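You operate a simulated robot arm through the tools that you are given. There is no shell and no other tool. Be economical: measure what you need, move in short steps, check, and stop when the job is done.

Carry out the task below with a simulated robot arm. There is one attempt and no reset: what you move stays moved.

## Task
Put things in order on the workbench. At the end: the red cherry jam jar stands where the small green brush stood; the blue cup stands where the orange tag stood; the small green brush stands on top of the green wiping block; the orange tag stands where the red cherry jam jar stood; whatever was shut is shut again. Leave all else as you found it, and nothing knocked over.

The check looks at the end state, three seconds after you hand in, the way a careful person would. Anything else that was tipped, shoved, dropped, spilled or broken makes it a failure.

## Robot
A 6-joint arm with a two-finger parallel gripper, fixed in place. Base frame: the origin is at the foot of the arm, x ahead of it, y to its left, z up; the work surface is at about z = 0.9. Units: m, degrees, N and s.
With the tool pointing down near the work surface it reaches from about 0.24 to 0.66 m from the base axis. Its first joint turns from -66.0 to 66.0 degrees. Payload 2.9 kg.
The tool frame sits at the grasp point between the pads (the TCP): z along the fingers, y along the line on which they close. The tips reach 0.03 m beyond it. The gripper opens to 0.11 m. The fingers are 0.02 m wide and 0.01 m thick; the gripper's body (0.048 by 0.112 m) begins 0.055 m behind the TCP.
Orientation is told as [roll, pitch, yaw] about the base's x, y, z axes, in that order, counted from this pose: with the fingers straight down and closing along the base's y, the tool's x points along the base's -x, its y along +y and its z along -z.

## Interface
- The arm moves only by the tool nudge_tool. Its argument "commands" is a list of rows, each a list of 7 numbers: the shift along the tool's x, y, z in units of 30 mm (1.0 is 30 mm), then the turn, a rotation vector about the tool's x, y, z in units of 8 degrees (1.0 is 8 degrees), then the closure in counts, from 0 (fully open) to 255 (shut). In form: [[tx, ty, tz, rx, ry, rz, gripper], ...]. A call has 1 to 8 rows; each row shifts and turns the commanded pose from where the row before left it, along the tool's axes as they then stand. A call with a number of a shift or a turn outside -1 to 1 is refused whole. A row lasts 0.2 s, in which the tool goes at most 0.05 m and 8.6 degrees; a call with a longer step from one row to the next is refused whole, and so is a gripper value outside its range. Where a pose cannot be reached the arm comes as near as it can. A force on the tool above 40 N (or 10 N above the force at the start of the call, whichever is more), or a blocked arm, ends the call early, and 0.2 s more pass. Each finger travels about 0.108 m/s and halts on what it meets, pressing with about 29 N; the grip force reading is that of the motor and also rises with nothing between the fingers. The clock runs only during rows and for 0.2 s after the last one: add rows that do not move to give the fingers time. The reply holds the time, the measured pose of the TCP, the force on the tool along the base axes, the opening and the grip force, in the units named above and with some noise.
- Cameras (640 x 400 px; columns grow to the right, rows downward): "scene" is fixed at [0.0713, 0.4144, 1.3918]; the picture's right is [-0.87, -0.50, 0.00], its down [-0.28, 0.49, -0.82] and it looks along [0.41, -0.71, -0.57] (base axes); focal length 214 px, centre (320, 200). "wrist" rides on the gripper at [0.072, 0.017, -0.103] in the tool frame; the picture's right is [-0.23, 0.97, 0.00], its down [-0.76, -0.18, -0.62] and it looks along [-0.61, -0.14, 0.78] (tool axes); focal length 222 px, centre (320, 200). There is no depth. A picture from a camera that has moved, and an enlarged one, comes with that camera's place and axes in the base frame and with its lens. The place of the scene camera against the robot may be out by one fixed shift of up to 0.018 m in any direction.
- capture(camera): a new picture of that camera. No time passes.
- enlarge(camera, box): a new picture of the part [left, top, right, bottom] of that camera's present view, enlarged. No time passes.
- sign_off(): hands the job in; it is judged then, once.

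Work in short steps. Places have to be worked out from the pictures, the camera data and where the tool is seen: move nearer, look again, correct. Check each grasp and each placing, and mend what went wrong. You have 120 turns and 76 pictures in all, those below and enlarged ones among them. Open the gripper and draw the arm clear of the work before you hand the job in, unless the task says otherwise; then end with one line.

The tools are called after ">>>" as name(argument=value, ...) on one line, values as JSON. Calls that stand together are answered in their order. nudge_tool: Moves the arm, as the interface text tells. Its arguments: {"type":"object","properties":{"commands":{"type":"array"}},"required":["commands"]} The other tools are called the same way: capture (camera) takes a picture; enlarge (camera, box) takes an enlarged picture of a part of a camera's view; sign_off () hands the job in.

At the start:

```text
clock: 0.0
ee_pos: [0.3711, -0.1133, 1.2694]
tool_rot: [0.0, 0.0, 0.0]
wrist_force: [-0.3, -0.6, 0.0]
width: 0.1101
grip_force: 0.0
```

scene: 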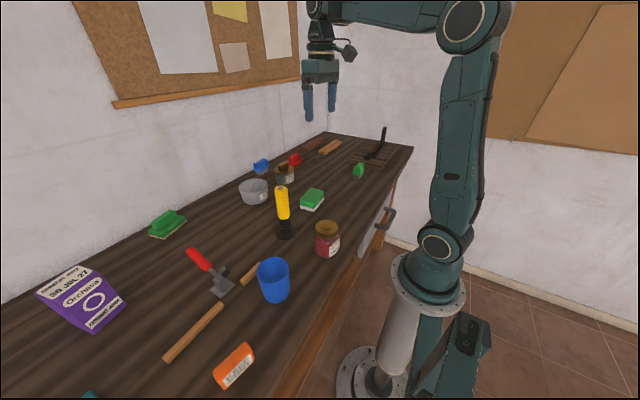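
wrist: 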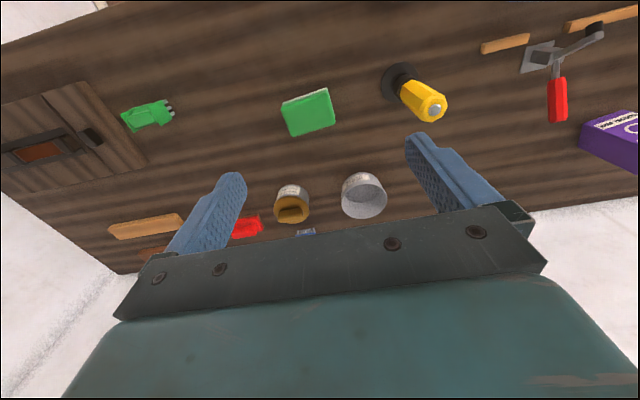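

I start by looking at enlarged parts of the scene to identify each object.

>>> enlarge(camera="scene", box=[230, 120, 430, 245])

>>> enlarge(camera="scene", box=[140, 230, 360, 400])

>>> enlarge(camera="wrist", box=[80, 50, 400, 250])

```text
3.20 times, centred on (330, 182) of scene
camera zoom: at [0.0713, 0.4144, 1.3918], right [-0.87, -0.5, 0.0], down [-0.28, 0.49, -0.82], along [0.41, -0.71, -0.57], focal length 686 px, centre (288, 256)
```

zoom: 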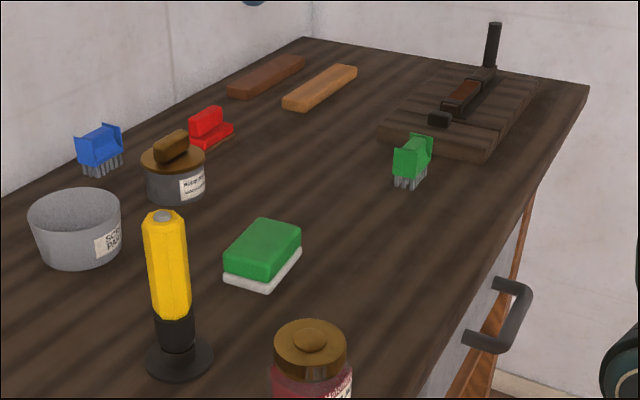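

```text
2.35 times, centred on (250, 315) of scene
camera zoom: at [0.0713, 0.4144, 1.3918], right [-0.87, -0.5, 0.0], down [-0.28, 0.49, -0.82], along [0.41, -0.71, -0.57], focal length 505 px, centre (485, -71)
```

zoom: 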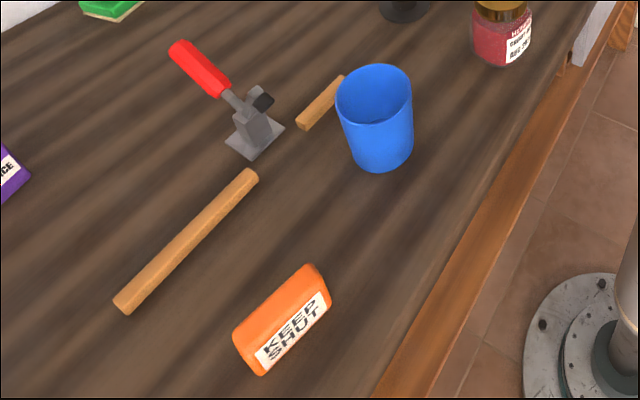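

```text
2.00 times, centred on (240, 150) of wrist
camera zoom: at [0.2988, -0.0941, 1.3728], right [0.23, 0.97, 0.0], down [0.76, -0.18, 0.62], along [0.61, -0.14, -0.78], focal length 444 px, centre (480, 300)
```

zoom: 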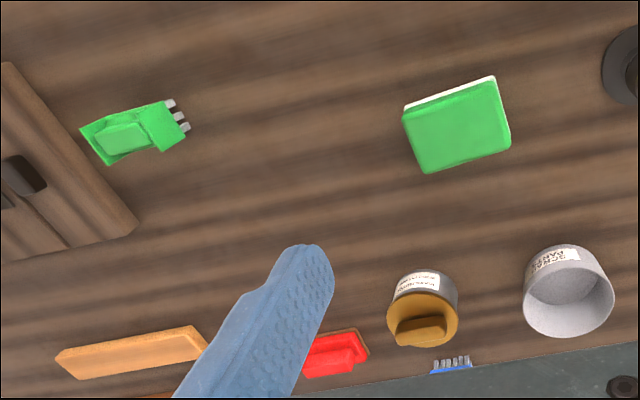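

Two green blocks exist; I look at the left one and the bottom edge of the scene.

>>> enlarge(camera="scene", box=[130, 190, 230, 252])

>>> enlarge(camera="scene", box=[280, 170, 380, 232])

>>> enlarge(camera="scene", box=[290, 180, 430, 268])

```text
6.40 times, centred on (180, 221) of scene
camera zoom: at [0.0713, 0.4144, 1.3918], right [-0.87, -0.5, 0.0], down [-0.28, 0.49, -0.82], along [0.41, -0.71, -0.57], focal length 1373 px, centre (1216, 66)
```

zoom: 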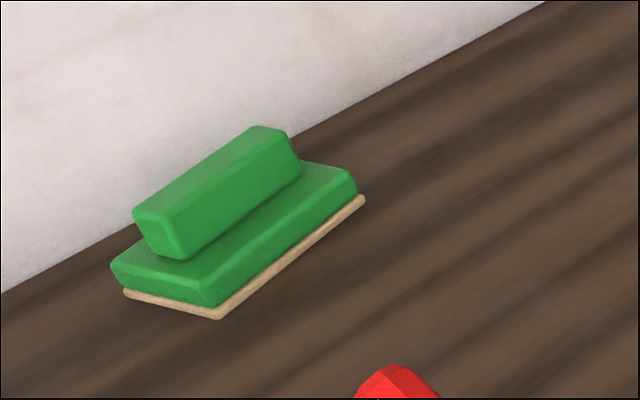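

```text
6.40 times, centred on (330, 201) of scene
camera zoom: at [0.0713, 0.4144, 1.3918], right [-0.87, -0.5, 0.0], down [-0.28, 0.49, -0.82], along [0.41, -0.71, -0.57], focal length 1373 px, centre (256, 194)
```

zoom: 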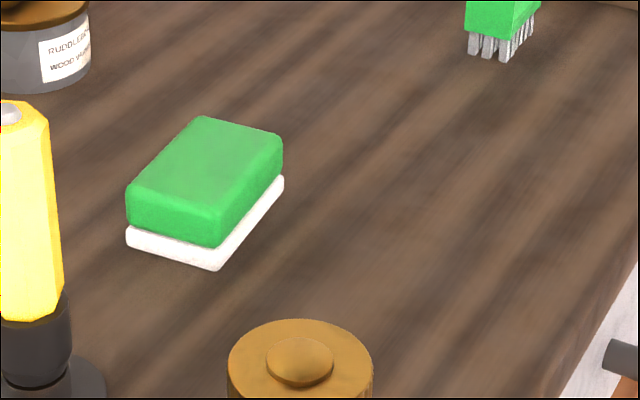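

```text
4.55 times, centred on (360, 224) of scene
camera zoom: at [0.0713, 0.4144, 1.3918], right [-0.87, -0.5, 0.0], down [-0.28, 0.49, -0.82], along [0.41, -0.71, -0.57], focal length 975 px, centre (138, 91)
```

zoom: 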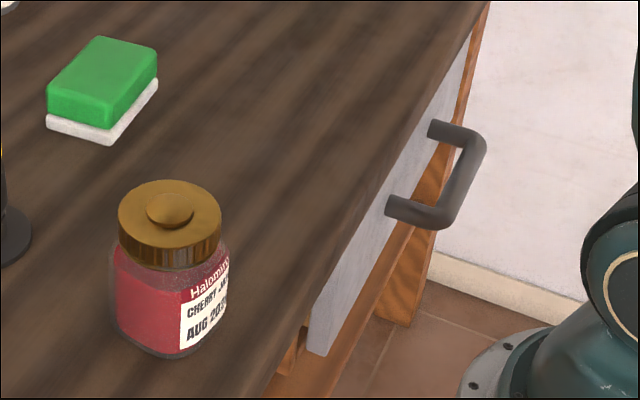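

The drawer is shut and all objects to be moved are on the top. The green/white flat block is the sponge-like wiping block; the handled ones look like sanding blocks. I estimate: jar (0.275,0.02), cup (0.314,0.207), tag (0.285,0.365), brush (0.36,-0.46), block (0.43,-0.15). First I go above the brush and look.

>>> nudge_tool(commands=[[0, -1, 0.5, 0, 0, 0, 0], [0, -1, 0.5, 0, 0, 0, 0], [0, -1, 0.5, 0, 0, 0, 0], [0, -1, 0.5, 0, 0, 0, 0], [0, -1, 0.5, 0, 0, 0, 0], [0, -1, 0.5, 0, 0, 0, 0], [0, -1, 0.5, 0, 0, 0, 0], [0, -1, 0.5, 0, 0, 0, 0]])

>>> capture(camera="wrist")

```text
clock: 1.8
ee_pos: [0.3724, -0.3536, 1.1491]
tool_rot: [-0.1, 0.1, 0.0]
wrist_force: [-0.1, -0.5, 0.0]
width: 0.11
grip_force: 0.0
```

```text
67 pictures are left
camera wrist: at [0.2997, -0.335, 1.2519], right [0.23, 0.97, 0.0], down [0.76, -0.18, 0.62], along [0.61, -0.14, -0.78], focal length 222 px, centre (320, 200)
```

wrist: 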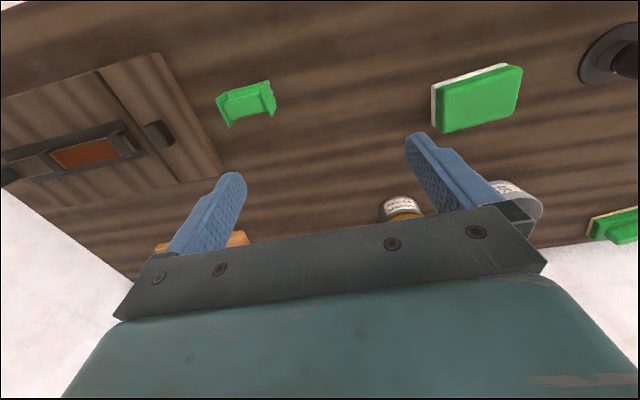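

The brush top is near (0.358,-0.449). I go closer for a precise look at its shape.

>>> nudge_tool(commands=[[0.2, -1, 0.7, 0, 0, 0, 60], [0.1, -1, 0.7, 0, 0, 0, 60], [0, -1, 0.7, 0, 0, 0, 60], [0, 0, 0.5, 0, 0, 0, 60]])

>>> enlarge(camera="wrist", box=[160, 0, 480, 200])

```text
clock: 2.8
ee_pos: [0.3641, -0.4449, 1.0704]
tool_rot: [0.0, -0.1, 0.0]
wrist_force: [0.2, 0.5, 0.2]
width: 0.0843
grip_force: 0.2
```

```text
2.00 times, centred on (320, 100) of wrist
camera zoom: at [0.2918, -0.4254, 1.1749], right [0.23, 0.97, 0.0], down [0.76, -0.18, 0.62], along [0.61, -0.14, -0.78], focal length 444 px, centre (320, 400)
```

zoom: 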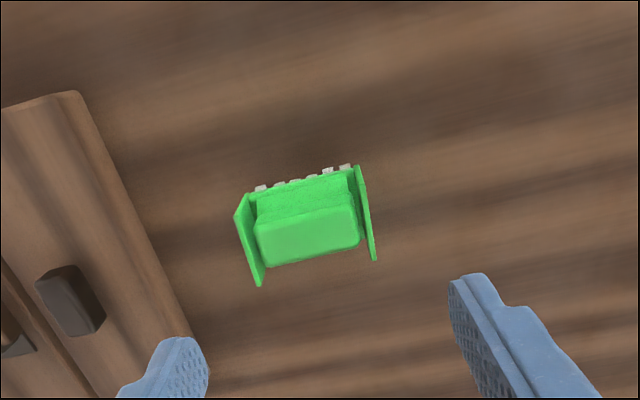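

The brush is aligned with y, about 0.065 long and centred near (0.363,-0.448). I descend above it to z≈0.965 and check before going between.

>>> nudge_tool(commands=[[0, -0.1, 0.9, 0, 0, 0, 40], [0, 0, 0.9, 0, 0, 0, 40], [0, 0, 0.9, 0, 0, 0, 40], [0, 0, 0.7, 0, 0, 0, 40], [0, 0, 0, 0, 0, 0, 40]])

>>> capture(camera="wrist")

>>> enlarge(camera="scene", box=[310, 130, 410, 192])

```text
clock: 4.0
ee_pos: [0.3625, -0.4457, 0.9709]
tool_rot: [-0.1, 0.0, 0.0]
wrist_force: [-0.3, 0.6, -0.3]
width: 0.0927
grip_force: 0.0
```

```text
65 pictures are left
camera wrist: at [0.2911, -0.4261, 1.0734], right [0.23, 0.97, 0.0], down [0.76, -0.18, 0.62], along [0.61, -0.14, -0.78], focal length 222 px, centre (320, 200)
```

wrist: 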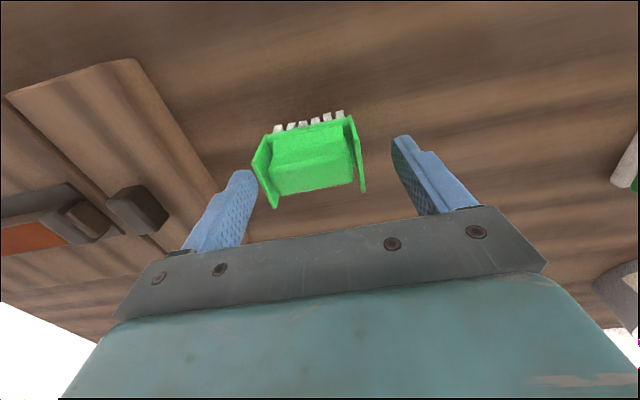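

```text
6.40 times, centred on (360, 161) of scene
camera zoom: at [0.0713, 0.4144, 1.3918], right [-0.87, -0.5, 0.0], down [-0.28, 0.49, -0.82], along [0.41, -0.71, -0.57], focal length 1373 px, centre (64, 450)
```

zoom: 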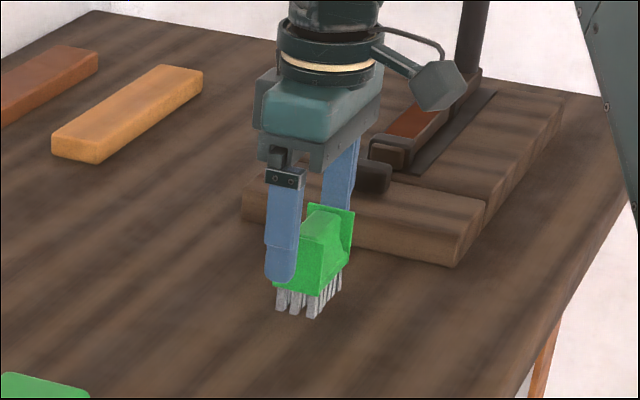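

Triangulating both pictures: top of the brush at z≈0.958, centre (0.360,-0.447). The fingers straddle the end plates; I go down to z≈0.937 and close.

>>> nudge_tool(commands=[[0.03, -0.05, 0.6, 0, 0, 0, 40], [0, 0, 0.53, 0, 0, 0, 40], [0, 0, 0, 0, 0, 0, 40], [0, 0, 0, 0, 0, 0, 255], [0, 0, 0, 0, 0, 0, 255], [0, 0, 0, 0, 0, 0, 255]])

>>> capture(camera="wrist")

```text
clock: 5.4
ee_pos: [0.3621, -0.4457, 0.9366]
tool_rot: [0.0, 0.0, 0.0]
wrist_force: [-0.7, -0.2, -0.4]
width: 0.0594
grip_force: 29.6
```

```text
63 pictures are left
camera wrist: at [0.2894, -0.4278, 1.0393], right [0.23, 0.97, 0.0], down [0.76, -0.18, 0.62], along [0.61, -0.14, -0.78], focal length 222 px, centre (320, 200)
```

wrist: 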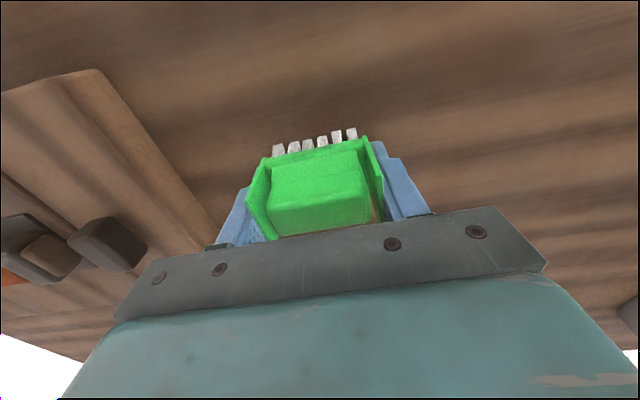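

The brush is gripped (0.059 m); its spot was (0.361,-0.446). I lift straight up and carry it to near the wiping block.

>>> nudge_tool(commands=[[0, 0, -0.5, 0, 0, 0, 255], [0, 0, -1, 0, 0, 0, 255], [0, 0, -1, 0, 0, 0, 255], [0, 0, -1, 0, 0, 0, 255], [0, 0, -1, 0, 0, 0, 255], [0, 1, -0.5, 0, 0, 0, 255], [0, 1, 0, 0, 0, 0, 255], [0, 1, 0, 0, 0, 0, 255]])

>>> nudge_tool(commands=[[0, 1, 0, 0, 0, 0, 255], [0, 1, 0, 0, 0, 0, 255], [-0.3, 1, 0, 0, 0, 0, 255], [-0.3, 1, 0, 0, 0, 0, 255], [-0.4, 1, 0, 0, 0, 0, 255], [-0.4, 1, 0, 0, 0, 0, 255], [-0.3, 0.7, 0, 0, 0, 0, 255], [0, 0, 0, 0, 0, 0, 255]])

>>> capture(camera="wrist")

```text
clock: 7.2
ee_pos: [0.3593, -0.3576, 1.0849]
tool_rot: [0.0, 0.0, 0.0]
wrist_force: [-0.1, 0.7, -1.2]
width: 0.0596
grip_force: 28.3
```

```text
clock: 9.0
ee_pos: [0.4121, -0.1566, 1.0862]
tool_rot: [-0.1, 0.0, 0.0]
wrist_force: [-0.1, -0.2, -0.8]
width: 0.0594
grip_force: 28.4
```

```text
62 pictures are left
camera wrist: at [0.3393, -0.1384, 1.1892], right [0.23, 0.97, 0.0], down [0.76, -0.18, 0.62], along [0.61, -0.14, -0.78], focal length 222 px, centre (320, 200)
```

wrist: 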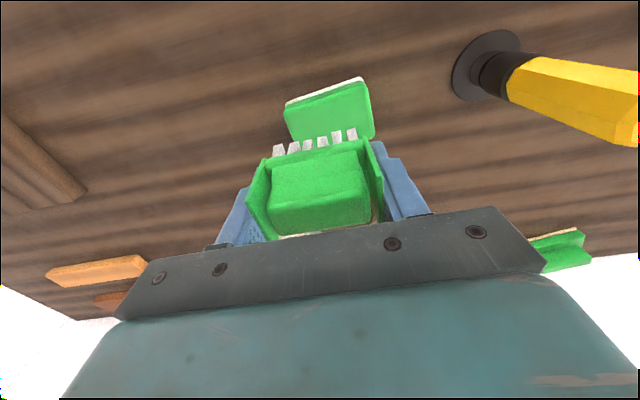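

The block's top centre is about (0.430,-0.145), size 0.058×0.088, top z≈0.94. I move over it and down to z≈0.995, then check from the side.

>>> nudge_tool(commands=[[-0.6, 0.38, 0, 0, 0, 0, 255], [0, 0, 1, 0, 0, 0, 255], [0, 0, 1, 0, 0, 0, 255], [0, 0, 1, 0, 0, 0, 255], [0, 0, 0, 0, 0, 0, 255]])

>>> enlarge(camera="scene", box=[260, 140, 370, 208])

>>> capture(camera="wrist")

```text
clock: 10.2
ee_pos: [0.4317, -0.147, 0.9971]
tool_rot: [0.1, 0.1, 0.0]
wrist_force: [-0.5, 0.3, -0.4]
width: 0.0597
grip_force: 28.9
```

```text
5.82 times, centred on (315, 174) of scene
camera zoom: at [0.0713, 0.4144, 1.3918], right [-0.87, -0.5, 0.0], down [-0.28, 0.49, -0.82], along [0.41, -0.71, -0.57], focal length 1248 px, centre (349, 351)
```

zoom: 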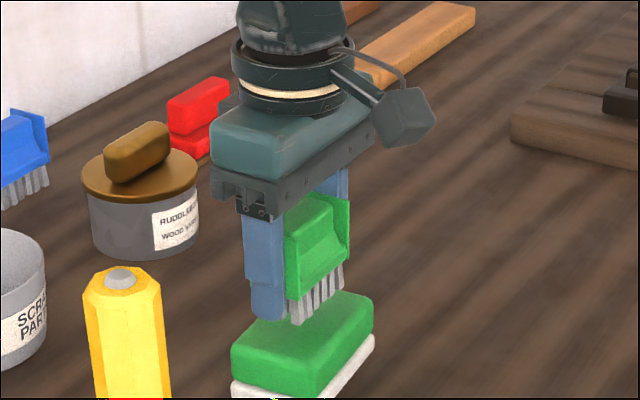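

```text
60 pictures are left
camera wrist: at [0.3581, -0.1274, 1.1001], right [0.23, 0.97, 0.0], down [0.76, -0.18, 0.62], along [0.61, -0.14, -0.78], focal length 222 px, centre (320, 200)
```

wrist: 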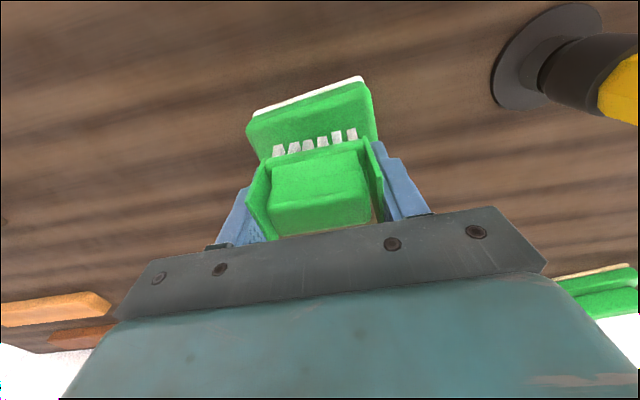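

Triangulation gives block top z≈0.943 and centre (0.428,-0.146): the brush is above it. I lower gently in small steps.

>>> nudge_tool(commands=[[0.07, 0, 0.4, 0, 0, 0, 255], [0, 0, 0.1, 0, 0, 0, 255], [0, 0, 0, 0, 0, 0, 255]])

>>> enlarge(camera="scene", box=[280, 160, 350, 204])

```text
clock: 11.0
ee_pos: [0.4276, -0.1474, 0.9817]
tool_rot: [0.0, 0.0, 0.0]
wrist_force: [-0.5, 0.5, 0.0]
width: 0.0596
grip_force: 28.9
```

```text
9.09 times, centred on (315, 182) of scene
camera zoom: at [0.0713, 0.4144, 1.3918], right [-0.87, -0.5, 0.0], down [-0.28, 0.49, -0.82], along [0.41, -0.71, -0.57], focal length 1950 px, centre (366, 364)
```

zoom: 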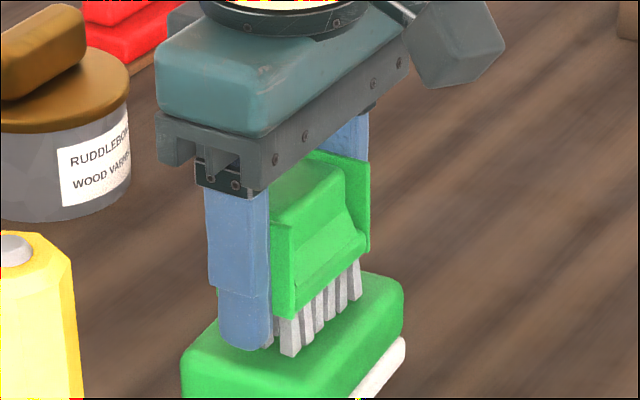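

The bristles are nearly touching; I lower by a few more millimetres watching the force.

>>> nudge_tool(commands=[[0, 0, 0.06, 0, 0, 0, 255], [0, 0, 0.06, 0, 0, 0, 255], [0, 0, 0, 0, 0, 0, 255]])

```text
clock: 11.8
ee_pos: [0.4293, -0.1452, 0.9795]
tool_rot: [-0.2, -0.2, 0.0]
wrist_force: [-5.4, -1.5, 22.3]
width: 0.0598
grip_force: 29.5
```

Contact (22 N). I back off a touch to unload before releasing.

>>> nudge_tool(commands=[[0, 0, -0.05, 0, 0, 0, 255], [0, 0, 0, 0, 0, 0, 255]])

```text
clock: 12.4
ee_pos: [0.4286, -0.1454, 0.979]
tool_rot: [-0.1, -0.1, 0.0]
wrist_force: [1.9, -2.6, 11.7]
width: 0.0594
grip_force: 28.5
```

Still 12 N; I back off slightly more, then open slowly (fingers only a few mm each side at first).

>>> nudge_tool(commands=[[0, 0, -0.035, 0, 0, 0, 255], [0, 0, 0, 0, 0, 0, 110], [0, 0, 0, 0, 0, 0, 90], [0, 0, 0, 0, 0, 0, 70], [0, 0, 0, 0, 0, 0, 70]])

>>> enlarge(camera="scene", box=[280, 160, 350, 204])

```text
clock: 13.6
ee_pos: [0.4277, -0.1457, 0.9802]
tool_rot: [0.1, 0.0, 0.0]
wrist_force: [-0.2, 0.0, -0.3]
width: 0.0796
grip_force: 0.0
```

```text
9.09 times, centred on (315, 182) of scene
camera zoom: at [0.0713, 0.4144, 1.3918], right [-0.87, -0.5, 0.0], down [-0.28, 0.49, -0.82], along [0.41, -0.71, -0.57], focal length 1950 px, centre (366, 364)
```

zoom: 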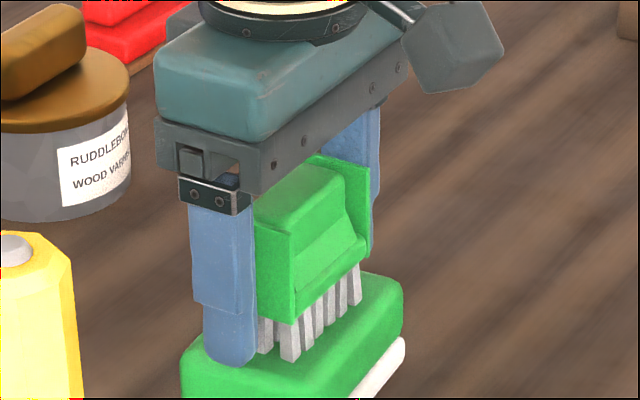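

The brush stands by itself on the block. I rise straight up and go toward the jar with the gripper open.

>>> nudge_tool(commands=[[0, 0, -0.6, 0, 0, 0, 70], [0, 0, -1, 0, 0, 0, 40], [0, 0, -1, 0, 0, 0, 0], [0, 0, -1, 0, 0, 0, 0], [0, 0, -1, 0, 0, 0, 0], [0.5, 0.5, -0.9, 0, 0, 0, 0], [1, 1, 0, 0, 0, 0, 0], [1, 1, 0, 0, 0, 0, 0]])

>>> nudge_tool(commands=[[1, 1, 0, 0, 0, 0, 0], [1, 1, 0, 0, 0, 0, 0], [0.6, 0.9, 0, 0, 0, 0, 0], [0, 0, 0, 0, 0, 0, 0]])

>>> capture(camera="wrist")

>>> capture(camera="scene")

```text
clock: 15.4
ee_pos: [0.352, -0.0689, 1.1453]
tool_rot: [0.0, 0.0, -0.1]
wrist_force: [-0.3, 0.9, -0.8]
width: 0.1101
grip_force: 0.1
```

```text
clock: 16.4
ee_pos: [0.2732, 0.0186, 1.1448]
tool_rot: [0.1, -0.1, 0.0]
wrist_force: [-0.2, -0.1, -0.3]
width: 0.1099
grip_force: 0.0
```

```text
57 pictures are left
camera wrist: at [0.2008, 0.0373, 1.2487], right [0.23, 0.97, 0.0], down [0.76, -0.18, 0.62], along [0.61, -0.14, -0.78], focal length 222 px, centre (320, 200)
```

wrist: 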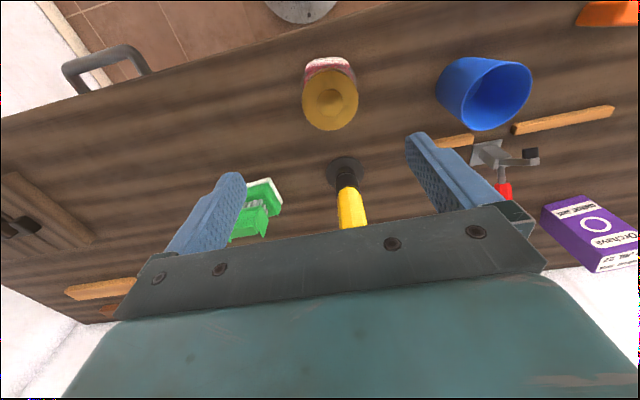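

```text
56 pictures are left
```

scene: 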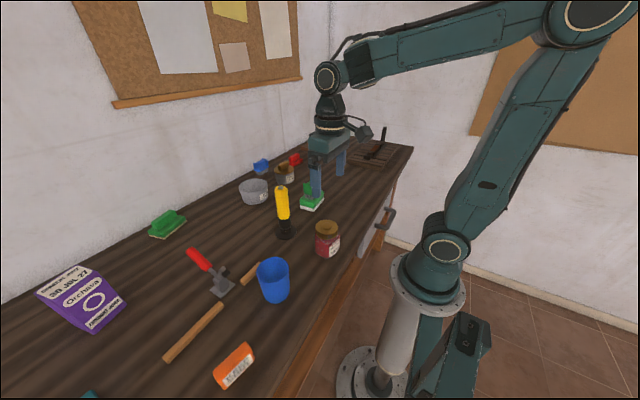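

Jar lid projects to about (0.270,0.033). I centre on it and descend partway to z≈1.05 to refine.

>>> nudge_tool(commands=[[0.1, 0.48, 0.6, 0, 0, 0, 0], [0, 0, 0.9, 0, 0, 0, 0], [0, 0, 0.9, 0, 0, 0, 0], [0, 0, 0.7, 0, 0, 0, 0], [0, 0, 0, 0, 0, 0, 0]])

>>> capture(camera="wrist")

>>> enlarge(camera="scene", box=[260, 180, 390, 262])

```text
clock: 17.6
ee_pos: [0.2721, 0.0298, 1.0523]
tool_rot: [0.1, 0.0, 0.0]
wrist_force: [-0.2, 0.1, -0.4]
width: 0.1098
grip_force: 0.0
```

```text
55 pictures are left
camera wrist: at [0.2001, 0.0485, 1.1552], right [0.23, 0.97, 0.0], down [0.76, -0.18, 0.62], along [0.61, -0.14, -0.78], focal length 222 px, centre (320, 200)
```

wrist: 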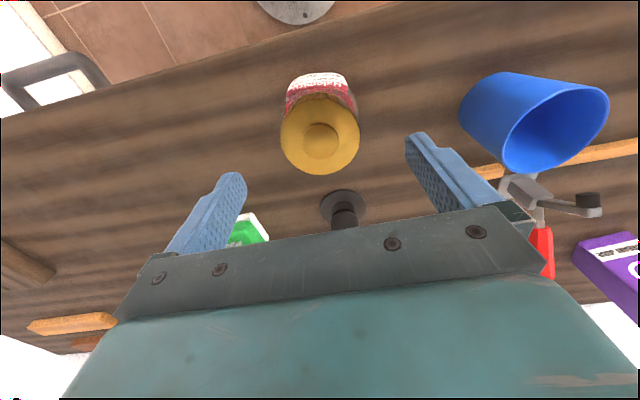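

```text
4.88 times, centred on (325, 221) of scene
camera zoom: at [0.0713, 0.4144, 1.3918], right [-0.87, -0.5, 0.0], down [-0.28, 0.49, -0.82], along [0.41, -0.71, -0.57], focal length 1046 px, centre (296, 98)
```

zoom: 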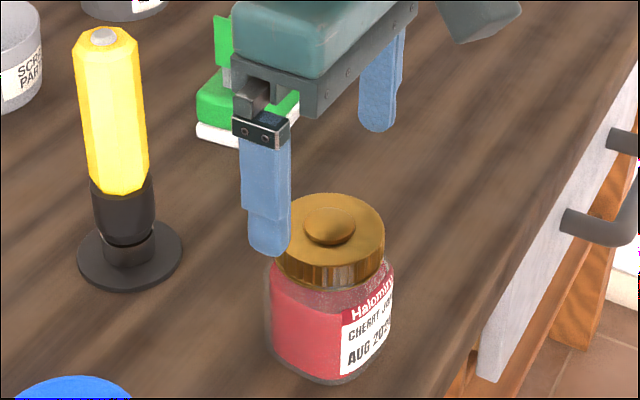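

The jar's lid centre triangulates to (0.269,0.033), z≈0.98. I descend around it to z≈0.955.

>>> nudge_tool(commands=[[0.1, 0.1, 0.8, 0, 0, 0, 0], [0, 0, 0.8, 0, 0, 0, 0], [0, 0, 0.8, 0, 0, 0, 0], [0, 0, 0.8, 0, 0, 0, 0], [0, 0, 0, 0, 0, 0, 0]])

>>> capture(camera="wrist")

>>> enlarge(camera="scene", box=[260, 180, 390, 262])

```text
clock: 18.8
ee_pos: [0.2694, 0.0339, 0.9573]
tool_rot: [0.1, -0.1, -0.1]
wrist_force: [0.8, 0.9, -0.4]
width: 0.1102
grip_force: 0.0
```

```text
53 pictures are left
camera wrist: at [0.1967, 0.0526, 1.0607], right [0.23, 0.97, 0.0], down [0.76, -0.18, 0.62], along [0.61, -0.14, -0.78], focal length 222 px, centre (320, 200)
```

wrist: 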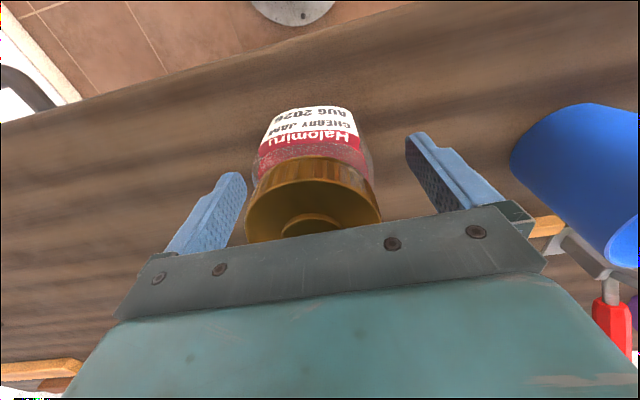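

```text
4.88 times, centred on (325, 221) of scene
camera zoom: at [0.0713, 0.4144, 1.3918], right [-0.87, -0.5, 0.0], down [-0.28, 0.49, -0.82], along [0.41, -0.71, -0.57], focal length 1046 px, centre (296, 98)
```

zoom: 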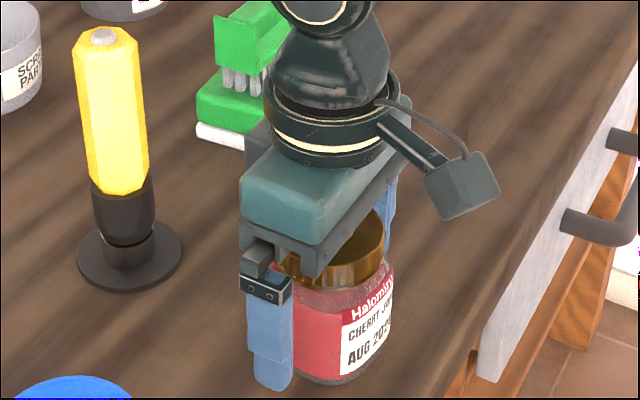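

Jar sits between the fingers, nearly centred. I close on it.

>>> nudge_tool(commands=[[0, 0, 0, 0, 0, 0, 90], [0, 0, 0, 0, 0, 0, 255], [0, 0, 0, 0, 0, 0, 255], [0, 0, 0, 0, 0, 0, 255]])

>>> capture(camera="wrist")

```text
clock: 19.8
ee_pos: [0.2692, 0.0344, 0.9585]
tool_rot: [0.1, 0.0, 0.0]
wrist_force: [-0.3, 0.5, -0.6]
width: 0.067
grip_force: 28.8
```

```text
51 pictures are left
camera wrist: at [0.1967, 0.0526, 1.0609], right [0.23, 0.97, 0.0], down [0.76, -0.18, 0.62], along [0.61, -0.14, -0.78], focal length 222 px, centre (320, 200)
```

wrist: 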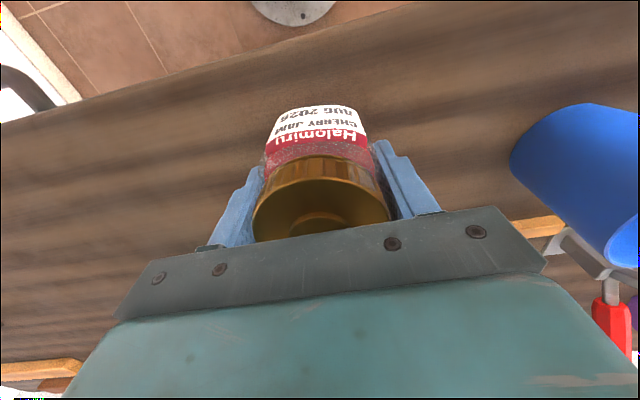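

Gripped at 0.067; the jar moved ~5 mm in y when centred, so its original spot is about (0.269,0.029). I lift straight up and carry it toward the brush's spot.

>>> nudge_tool(commands=[[0, 0, -0.3, 0, 0, 0, 255], [0, 0, -0.7, 0, 0, 0, 255], [0, 0, -1, 0, 0, 0, 255], [0, 0, -1, 0, 0, 0, 255], [0, 0, -1, 0, 0, 0, 255], [0, 0, -1, 0, 0, 0, 255], [0, -0.6, 0, 0, 0, 0, 255], [0, -1, 0, 0, 0, 0, 255]])

>>> nudge_tool(commands=[[0, -1, 0, 0, 0, 0, 255], [0, -1, 0, 0, 0, 0, 255], [0, -1, 0, 0, 0, 0, 255], [0, -1, 0, 0, 0, 0, 255], [0, -1, 0, 0, 0, 0, 255], [0, -1, 0, 0, 0, 0, 255], [0, -1, 0, 0, 0, 0, 255], [0, -1, 0, 0, 0, 0, 255]])

>>> nudge_tool(commands=[[-0.6, -1, 0, 0, 0, 0, 255], [-0.6, -1, 0, 0, 0, 0, 255], [-0.6, -1, 0, 0, 0, 0, 255], [-0.6, -1, 0, 0, 0, 0, 255], [-0.6, -1, 0, 0, 0, 0, 255], [0, -1, 0, 0, 0, 0, 255], [0, 0, 0, 0, 0, 0, 255]])

>>> capture(camera="wrist")

```text
clock: 21.6
ee_pos: [0.2689, -0.0141, 1.1071]
tool_rot: [-0.1, 0.0, 0.0]
wrist_force: [0.0, -0.7, -3.0]
width: 0.067
grip_force: 29.1
```

```text
clock: 23.4
ee_pos: [0.2676, -0.2526, 1.1044]
tool_rot: [0.0, 0.1, -0.1]
wrist_force: [0.0, -0.4, -3.5]
width: 0.0671
grip_force: 28.8
```

```text
clock: 25.0
ee_pos: [0.3583, -0.4345, 1.1054]
tool_rot: [0.0, 0.1, 0.0]
wrist_force: [0.1, 1.3, -3.9]
width: 0.0672
grip_force: 29.2
```

```text
50 pictures are left
camera wrist: at [0.2871, -0.4144, 1.2079], right [0.23, 0.97, 0.0], down [0.76, -0.18, 0.62], along [0.61, -0.14, -0.78], focal length 222 px, centre (320, 200)
```

wrist: 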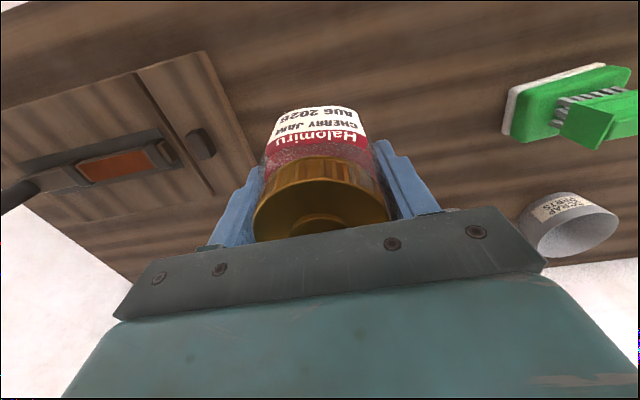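

The jar is held firmly; the landing spot is free. I align to (0.361,-0.446) and go down to just above the table.

>>> nudge_tool(commands=[[-0.08, -0.38, 0.6, 0, 0, 0, 255], [0, 0, 1, 0, 0, 0, 255], [0, 0, 1, 0, 0, 0, 255], [0, 0, 1, 0, 0, 0, 255], [0, 0, 0.8, 0, 0, 0, 255], [0, 0, 0.2, 0, 0, 0, 255], [0, 0, 0, 0, 0, 0, 255]])

>>> nudge_tool(commands=[[0, 0, 0.05, 0, 0, 0, 255], [0, 0, 0, 0, 0, 0, 255]])

```text
clock: 26.6
ee_pos: [0.3608, -0.4458, 0.9685]
tool_rot: [0.0, 0.0, 0.0]
wrist_force: [0.7, 0.1, -3.6]
width: 0.0671
grip_force: 29.6
```

```text
clock: 27.2
ee_pos: [0.3618, -0.4452, 0.9653]
tool_rot: [0.0, 0.0, 0.0]
wrist_force: [0.4, 0.3, -4.3]
width: 0.0672
grip_force: 29.1
```

Not yet in contact (grasp was at ~0.958). I go down 2 mm at a time.

>>> nudge_tool(commands=[[0, 0, 0.1, 0, 0, 0, 255], [0, 0, 0.07, 0, 0, 0, 255], [0, 0, 0, 0, 0, 0, 255]])

>>> nudge_tool(commands=[[0, 0, 0.06, 0, 0, 0, 255], [0, 0, 0, 0, 0, 0, 255]])

```text
clock: 28.0
ee_pos: [0.3623, -0.4451, 0.961]
tool_rot: [0.1, 0.1, 0.0]
wrist_force: [0.1, 0.3, -3.6]
width: 0.067
grip_force: 29.2
```

```text
clock: 28.6
ee_pos: [0.3605, -0.4449, 0.9597]
tool_rot: [-0.1, 0.0, 0.0]
wrist_force: [0.2, -1.0, -5.0]
width: 0.067
grip_force: 28.4
```

>>> nudge_tool(commands=[[0, 0, 0.06, 0, 0, 0, 255], [0, 0, 0, 0, 0, 0, 255]])

```text
clock: 29.2
ee_pos: [0.3614, -0.4459, 0.9573]
tool_rot: [0.0, 0.0, 0.0]
wrist_force: [-0.3, 1.0, -1.6]
width: 0.0672
grip_force: 29.1
```

The load is going off the wrist (-1.6 N), so the jar touches the table. I open slowly and check.

>>> nudge_tool(commands=[[0, 0, 0.01, 0, 0, 0, 100], [0, 0, 0, 0, 0, 0, 85], [0, 0, 0, 0, 0, 0, 60], [0, 0, 0, 0, 0, 0, 50], [0, 0, 0, 0, 0, 0, 50]])

>>> enlarge(camera="scene", box=[310, 130, 410, 192])

>>> capture(camera="wrist")

```text
clock: 30.4
ee_pos: [0.3596, -0.4467, 0.9583]
tool_rot: [0.0, 0.0, 0.0]
wrist_force: [0.0, -0.2, 0.5]
width: 0.0885
grip_force: 0.0
```

```text
6.40 times, centred on (360, 161) of scene
camera zoom: at [0.0713, 0.4144, 1.3918], right [-0.87, -0.5, 0.0], down [-0.28, 0.49, -0.82], along [0.41, -0.71, -0.57], focal length 1373 px, centre (64, 450)
```

zoom: 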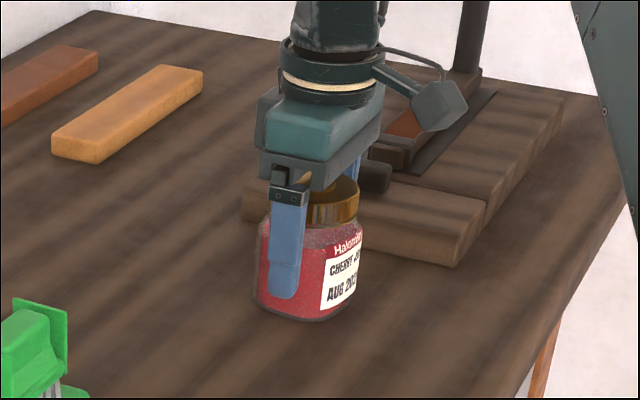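

```text
48 pictures are left
camera wrist: at [0.2888, -0.4268, 1.0606], right [0.23, 0.97, 0.0], down [0.76, -0.18, 0.62], along [0.61, -0.14, -0.78], focal length 222 px, centre (320, 200)
```

wrist: 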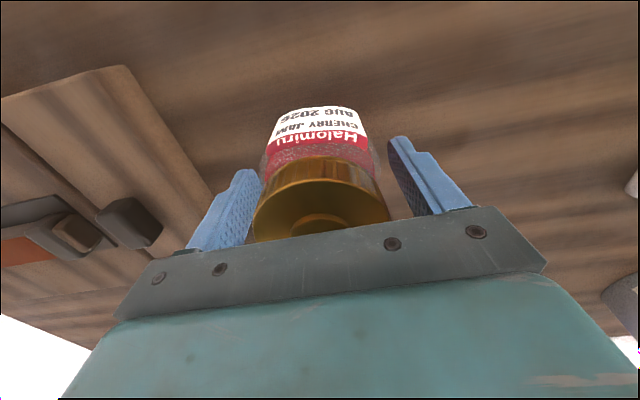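

The jar stands on the brush's former spot. I rise and travel to above the tag.

>>> nudge_tool(commands=[[0, 0, -0.5, 0, 0, 0, 40], [0, 0, -1, 0, 0, 0, 0], [0, 0, -1, 0, 0, 0, 0], [0, 0, -1, 0, 0, 0, 0], [0, 0, -1, 0, 0, 0, 0], [0, 0, -1, 0, 0, 0, 0], [0, 0, -1, 0, 0, 0, 0], [0.3, 1, 0, 0, 0, 0, 0]])

>>> nudge_tool(commands=[[0.3, 1, 0, 0, 0, 0, 0], [0.3, 1, 0, 0, 0, 0, 0], [0.3, 1, 0, 0, 0, 0, 0], [0.3, 1, 0, 0, 0, 0, 0], [0.3, 1, 0, 0, 0, 0, 0], [0.3, 1, 0, 0, 0, 0, 0], [0.3, 1, 0, 0, 0, 0, 0], [0.3, 1, 0, 0, 0, 0, 0]])

>>> nudge_tool(commands=[[0, 1, 0, 0, 0, 0, 0], [0, 1, 0, 0, 0, 0, 0], [0, 1, 0, 0, 0, 0, 0], [0, 1, 0, 0, 0, 0, 0], [0, 1, 0, 0, 0, 0, 0], [0, 1, 0, 0, 0, 0, 0], [0, 1, 0, 0, 0, 0, 0], [0, 1, 0, 0, 0, 0, 0]])

>>> nudge_tool(commands=[[0, 1, 0, 0, 0, 0, 0], [0, 1, 0, 0, 0, 0, 0], [0, 1, 0, 0, 0, 0, 0], [0, 1, 0, 0, 0, 0, 0], [0, 1, 0, 0, 0, 0, 0], [0, 1, 0, 0, 0, 0, 0], [0, 1, 0, 0, 0, 0, 0], [0, 1, 0, 0, 0, 0, 0]])

>>> capture(camera="wrist")

>>> capture(camera="scene")

```text
clock: 32.2
ee_pos: [0.3546, -0.4159, 1.1518]
tool_rot: [0.1, 0.0, 0.0]
wrist_force: [-0.6, 0.3, -0.2]
width: 0.11
grip_force: 0.0
```

```text
clock: 34.0
ee_pos: [0.2796, -0.1765, 1.1524]
tool_rot: [0.1, 0.1, 0.0]
wrist_force: [0.0, -0.4, -0.3]
width: 0.11
grip_force: 0.1
```

```text
clock: 35.8
ee_pos: [0.2791, 0.0666, 1.1548]
tool_rot: [0.0, 0.1, 0.0]
wrist_force: [-0.2, 0.6, 0.9]
width: 0.1099
grip_force: 0.1
```

```text
clock: 37.6
ee_pos: [0.2799, 0.3058, 1.1534]
tool_rot: [-0.1, 0.1, 0.0]
wrist_force: [-0.5, -0.8, 0.0]
width: 0.11
grip_force: 0.1
```

```text
47 pictures are left
camera wrist: at [0.2082, 0.3254, 1.2566], right [0.23, 0.97, 0.0], down [0.76, -0.18, 0.62], along [0.61, -0.14, -0.78], focal length 222 px, centre (320, 200)
```

wrist: 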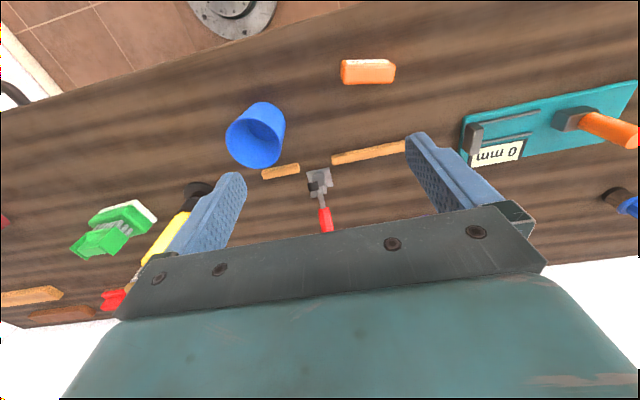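

```text
46 pictures are left
```

scene: 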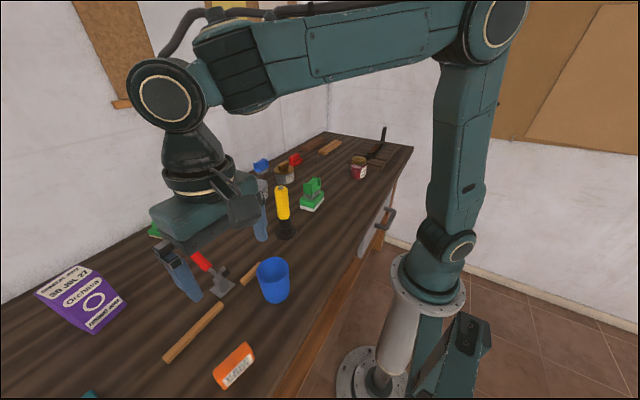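

Tag near (0.273,0.376), long side along y. I move closer for a better view.

>>> nudge_tool(commands=[[0.1, 1, 0.8, 0, 0, 0, 0], [0.1, 1, 0.8, 0, 0, 0, 0], [0, 0.3, 0.8, 0, 0, 0, 0], [0, 0, 0, 0, 0, 0, 0]])

>>> enlarge(camera="wrist", box=[200, 10, 440, 160])

>>> enlarge(camera="scene", box=[180, 320, 300, 395])

```text
clock: 38.6
ee_pos: [0.2745, 0.3741, 1.0803]
tool_rot: [0.0, -0.1, 0.0]
wrist_force: [-0.2, 0.5, -0.2]
width: 0.1101
grip_force: 0.0
```

```text
2.67 times, centred on (320, 85) of wrist
camera zoom: at [0.2008, 0.3936, 1.1832], right [0.23, 0.97, 0.0], down [0.76, -0.18, 0.62], along [0.61, -0.14, -0.78], focal length 592 px, centre (320, 507)
```

zoom: 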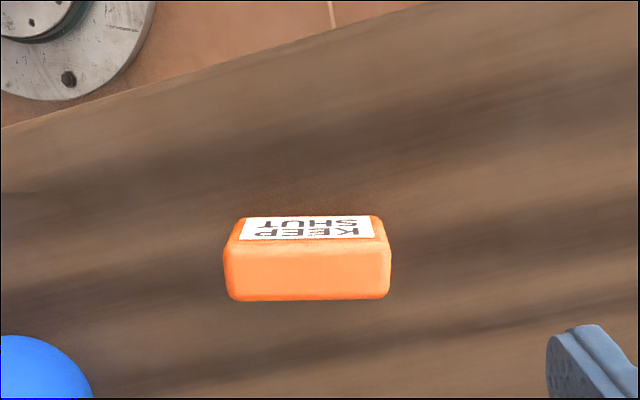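

```text
5.33 times, centred on (240, 358) of scene
camera zoom: at [0.0713, 0.4144, 1.3918], right [-0.87, -0.5, 0.0], down [-0.28, 0.49, -0.82], along [0.41, -0.71, -0.57], focal length 1144 px, centre (747, -640)
```

zoom: 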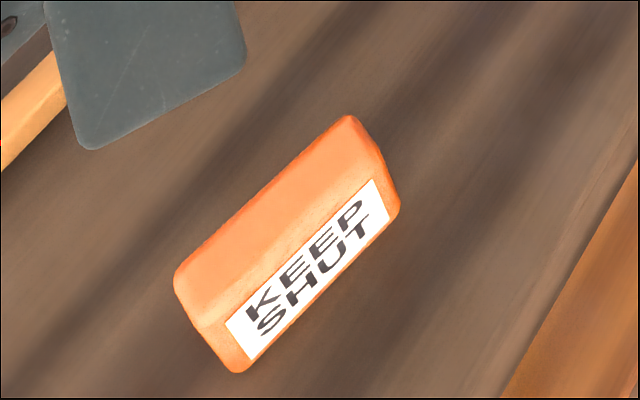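

The tag is a small box with its label facing the robot: centre about (0.274,0.372), length 0.068, yaw about -12°, top z≈0.93. I turn the gripper by -12° to match and descend partway.

>>> nudge_tool(commands=[[0, -0.07, 0.7, 0, 0, 0.75, 0], [0, 0, 0.7, 0, 0, 0.75, 0], [0, 0, 0.8, 0, 0, 0, 0], [0, 0, 0.6, 0, 0, 0, 0], [0, 0, 0, 0, 0, 0, 0]])

>>> capture(camera="wrist")

>>> enlarge(camera="scene", box=[180, 280, 340, 380])

```text
clock: 39.8
ee_pos: [0.2733, 0.3706, 0.9943]
tool_rot: [0.0, 0.0, -12.0]
wrist_force: [-0.1, -0.6, 0.2]
width: 0.11
grip_force: 0.1
```

```text
43 pictures are left
camera wrist: at [0.2065, 0.4055, 1.0991], right [0.42, 0.91, 0.0], down [0.71, -0.33, 0.62], along [0.56, -0.27, -0.78], focal length 222 px, centre (320, 200)
```

wrist: 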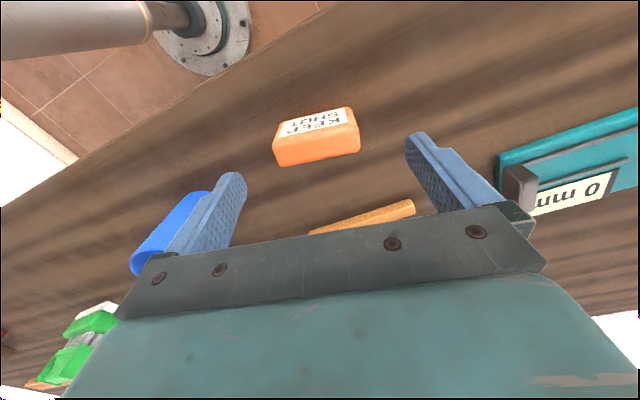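

```text
4.00 times, centred on (260, 330) of scene
camera zoom: at [0.0713, 0.4144, 1.3918], right [-0.87, -0.5, 0.0], down [-0.28, 0.49, -0.82], along [0.41, -0.71, -0.57], focal length 858 px, centre (560, -320)
```

zoom: 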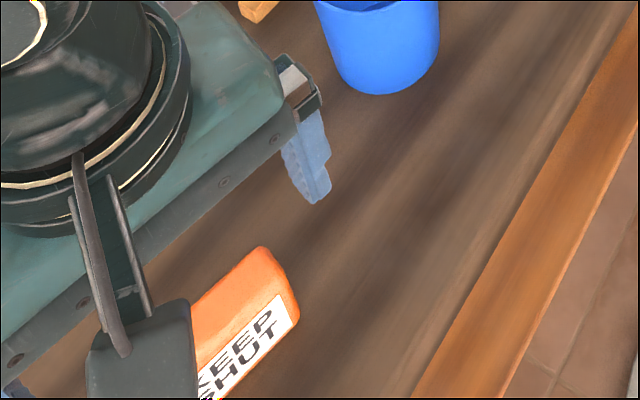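

Refined centre (0.273,0.369), yaw -12°, top z≈0.935 – the gripper is well aligned. I descend to z≈0.938 and close.

>>> nudge_tool(commands=[[0, -0.05, 0.7, 0, 0, 0, 0], [0, 0, 0.7, 0, 0, 0, 0], [0, 0, 0.47, 0, 0, 0, 0], [0, 0, 0, 0, 0, 0, 60], [0, 0, 0, 0, 0, 0, 255], [0, 0, 0, 0, 0, 0, 255], [0, 0, 0, 0, 0, 0, 255]])

>>> capture(camera="wrist")

```text
clock: 41.4
ee_pos: [0.2736, 0.3702, 0.9412]
tool_rot: [0.0, -0.1, -12.0]
wrist_force: [0.9, -0.2, 0.5]
width: 0.0641
grip_force: 28.8
```

```text
41 pictures are left
camera wrist: at [0.2068, 0.4039, 1.0432], right [0.42, 0.91, 0.0], down [0.71, -0.33, 0.62], along [0.56, -0.27, -0.78], focal length 222 px, centre (320, 200)
```

wrist: 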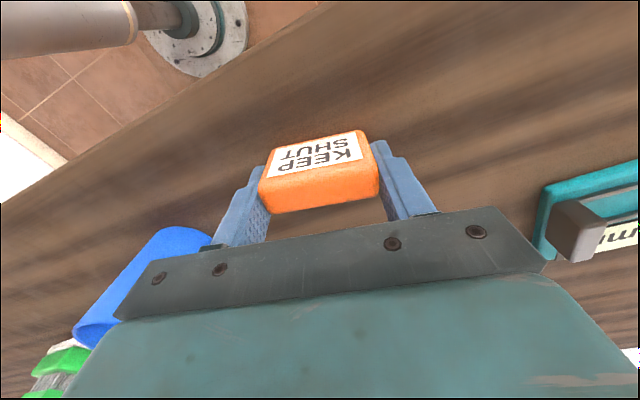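

The tag is gripped (its spot: 0.273,0.370). I lift it to 1.12 and carry it toward the jar's former spot (0.269,0.029), keeping its yaw.

>>> nudge_tool(commands=[[0, 0, -0.5, 0, 0, 0, 255], [0, 0, -1, 0, 0, 0, 255], [0, 0, -1, 0, 0, 0, 255], [0, 0, -1, 0, 0, 0, 255], [0, 0, -1, 0, 0, 0, 255], [0, 0, -1, 0, 0, 0, 255], [0, 0, -0.5, 0, 0, 0, 255], [0, 0, 0, 0, 0, 0, 255]])

>>> nudge_tool(commands=[[-0.185, -0.929, 0, 0, 0, 0, 255], [-0.185, -0.929, 0, 0, 0, 0, 255], [-0.185, -0.929, 0, 0, 0, 0, 255], [-0.185, -0.929, 0, 0, 0, 0, 255], [-0.185, -0.929, 0, 0, 0, 0, 255], [-0.185, -0.929, 0, 0, 0, 0, 255], [-0.185, -0.929, 0, 0, 0, 0, 255], [-0.185, -0.929, 0, 0, 0, 0, 255]])

>>> nudge_tool(commands=[[-0.185, -0.929, 0, 0, 0, 0, 255], [-0.185, -0.929, 0, 0, 0, 0, 255], [-0.185, -0.929, 0, 0, 0, 0, 255], [-0.185, -0.929, 0, 0, 0, 0, 255], [0, 0, 0, 0, 0, 0, 255]])

>>> capture(camera="wrist")

```text
clock: 43.2
ee_pos: [0.273, 0.3703, 1.1195]
tool_rot: [0.0, 0.0, -12.1]
wrist_force: [-0.2, -0.3, -0.6]
width: 0.064
grip_force: 29.7
```

```text
clock: 45.0
ee_pos: [0.2697, 0.1423, 1.1213]
tool_rot: [0.0, 0.0, -12.0]
wrist_force: [0.1, 0.5, -0.9]
width: 0.0641
grip_force: 28.8
```

```text
clock: 46.2
ee_pos: [0.268, 0.0274, 1.1219]
tool_rot: [0.0, 0.0, -12.1]
wrist_force: [0.2, 0.2, -1.3]
width: 0.0641
grip_force: 29.2
```

```text
40 pictures are left
camera wrist: at [0.2006, 0.0621, 1.2251], right [0.42, 0.91, 0.0], down [0.71, -0.33, 0.62], along [0.56, -0.27, -0.78], focal length 222 px, centre (320, 200)
```

wrist: 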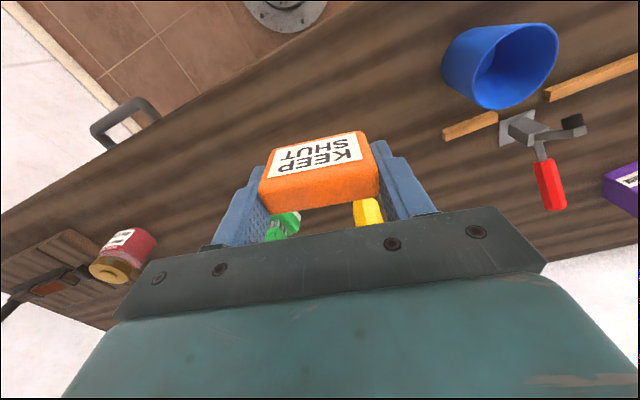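

Tag firmly held, spot beneath is free. I lower to z≈0.945, then ease down.

>>> nudge_tool(commands=[[0, 0.03, 1, 0, 0, 0, 255], [0, 0, 1, 0, 0, 0, 255], [0, 0, 1, 0, 0, 0, 255], [0, 0, 1, 0, 0, 0, 255], [0, 0, 1, 0, 0, 0, 255], [0, 0, 0.6, 0, 0, 0, 255], [0, 0, 0.2, 0, 0, 0, 255], [0, 0, 0, 0, 0, 0, 255]])

>>> nudge_tool(commands=[[0, 0, 0.06, 0, 0, 0, 255], [0, 0, 0.06, 0, 0, 0, 255], [0, 0, 0, 0, 0, 0, 255]])

```text
clock: 48.0
ee_pos: [0.2675, 0.03, 0.9455]
tool_rot: [-0.1, 0.0, -12.0]
wrist_force: [0.1, 0.2, -0.1]
width: 0.0637
grip_force: 29.4
```

```text
clock: 48.8
ee_pos: [0.2688, 0.0297, 0.9429]
tool_rot: [0.0, 0.0, -12.0]
wrist_force: [-0.4, -0.7, -1.0]
width: 0.0639
grip_force: 29.6
```

>>> nudge_tool(commands=[[0, 0, 0.06, 0, 0, 0, 255], [0, 0, 0, 0, 0, 0, 255]])

>>> enlarge(camera="scene", box=[270, 200, 390, 275])

```text
clock: 49.4
ee_pos: [0.268, 0.0303, 0.9404]
tool_rot: [0.0, 0.0, -11.9]
wrist_force: [0.8, 0.7, -0.8]
width: 0.064
grip_force: 28.7
```

```text
5.33 times, centred on (330, 238) of scene
camera zoom: at [0.0713, 0.4144, 1.3918], right [-0.87, -0.5, 0.0], down [-0.28, 0.49, -0.82], along [0.41, -0.71, -0.57], focal length 1144 px, centre (267, 0)
```

zoom: 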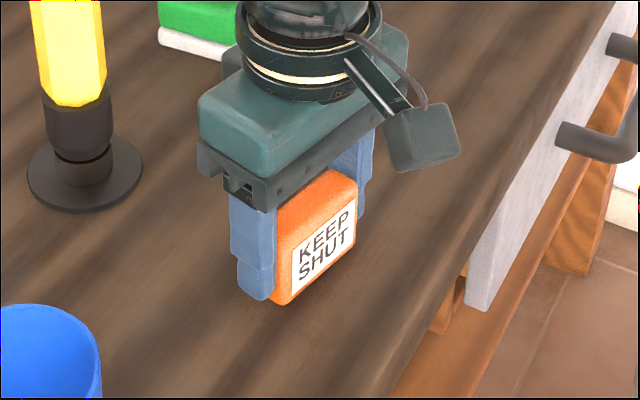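

Almost down; one more small step.

>>> nudge_tool(commands=[[0, 0, 0.05, 0, 0, 0, 255], [0, 0, 0, 0, 0, 0, 255]])

```text
clock: 50.0
ee_pos: [0.2699, 0.0299, 0.938]
tool_rot: [0.0, -0.1, -12.1]
wrist_force: [-2.6, -2.4, 23.0]
width: 0.0642
grip_force: 29.7
```

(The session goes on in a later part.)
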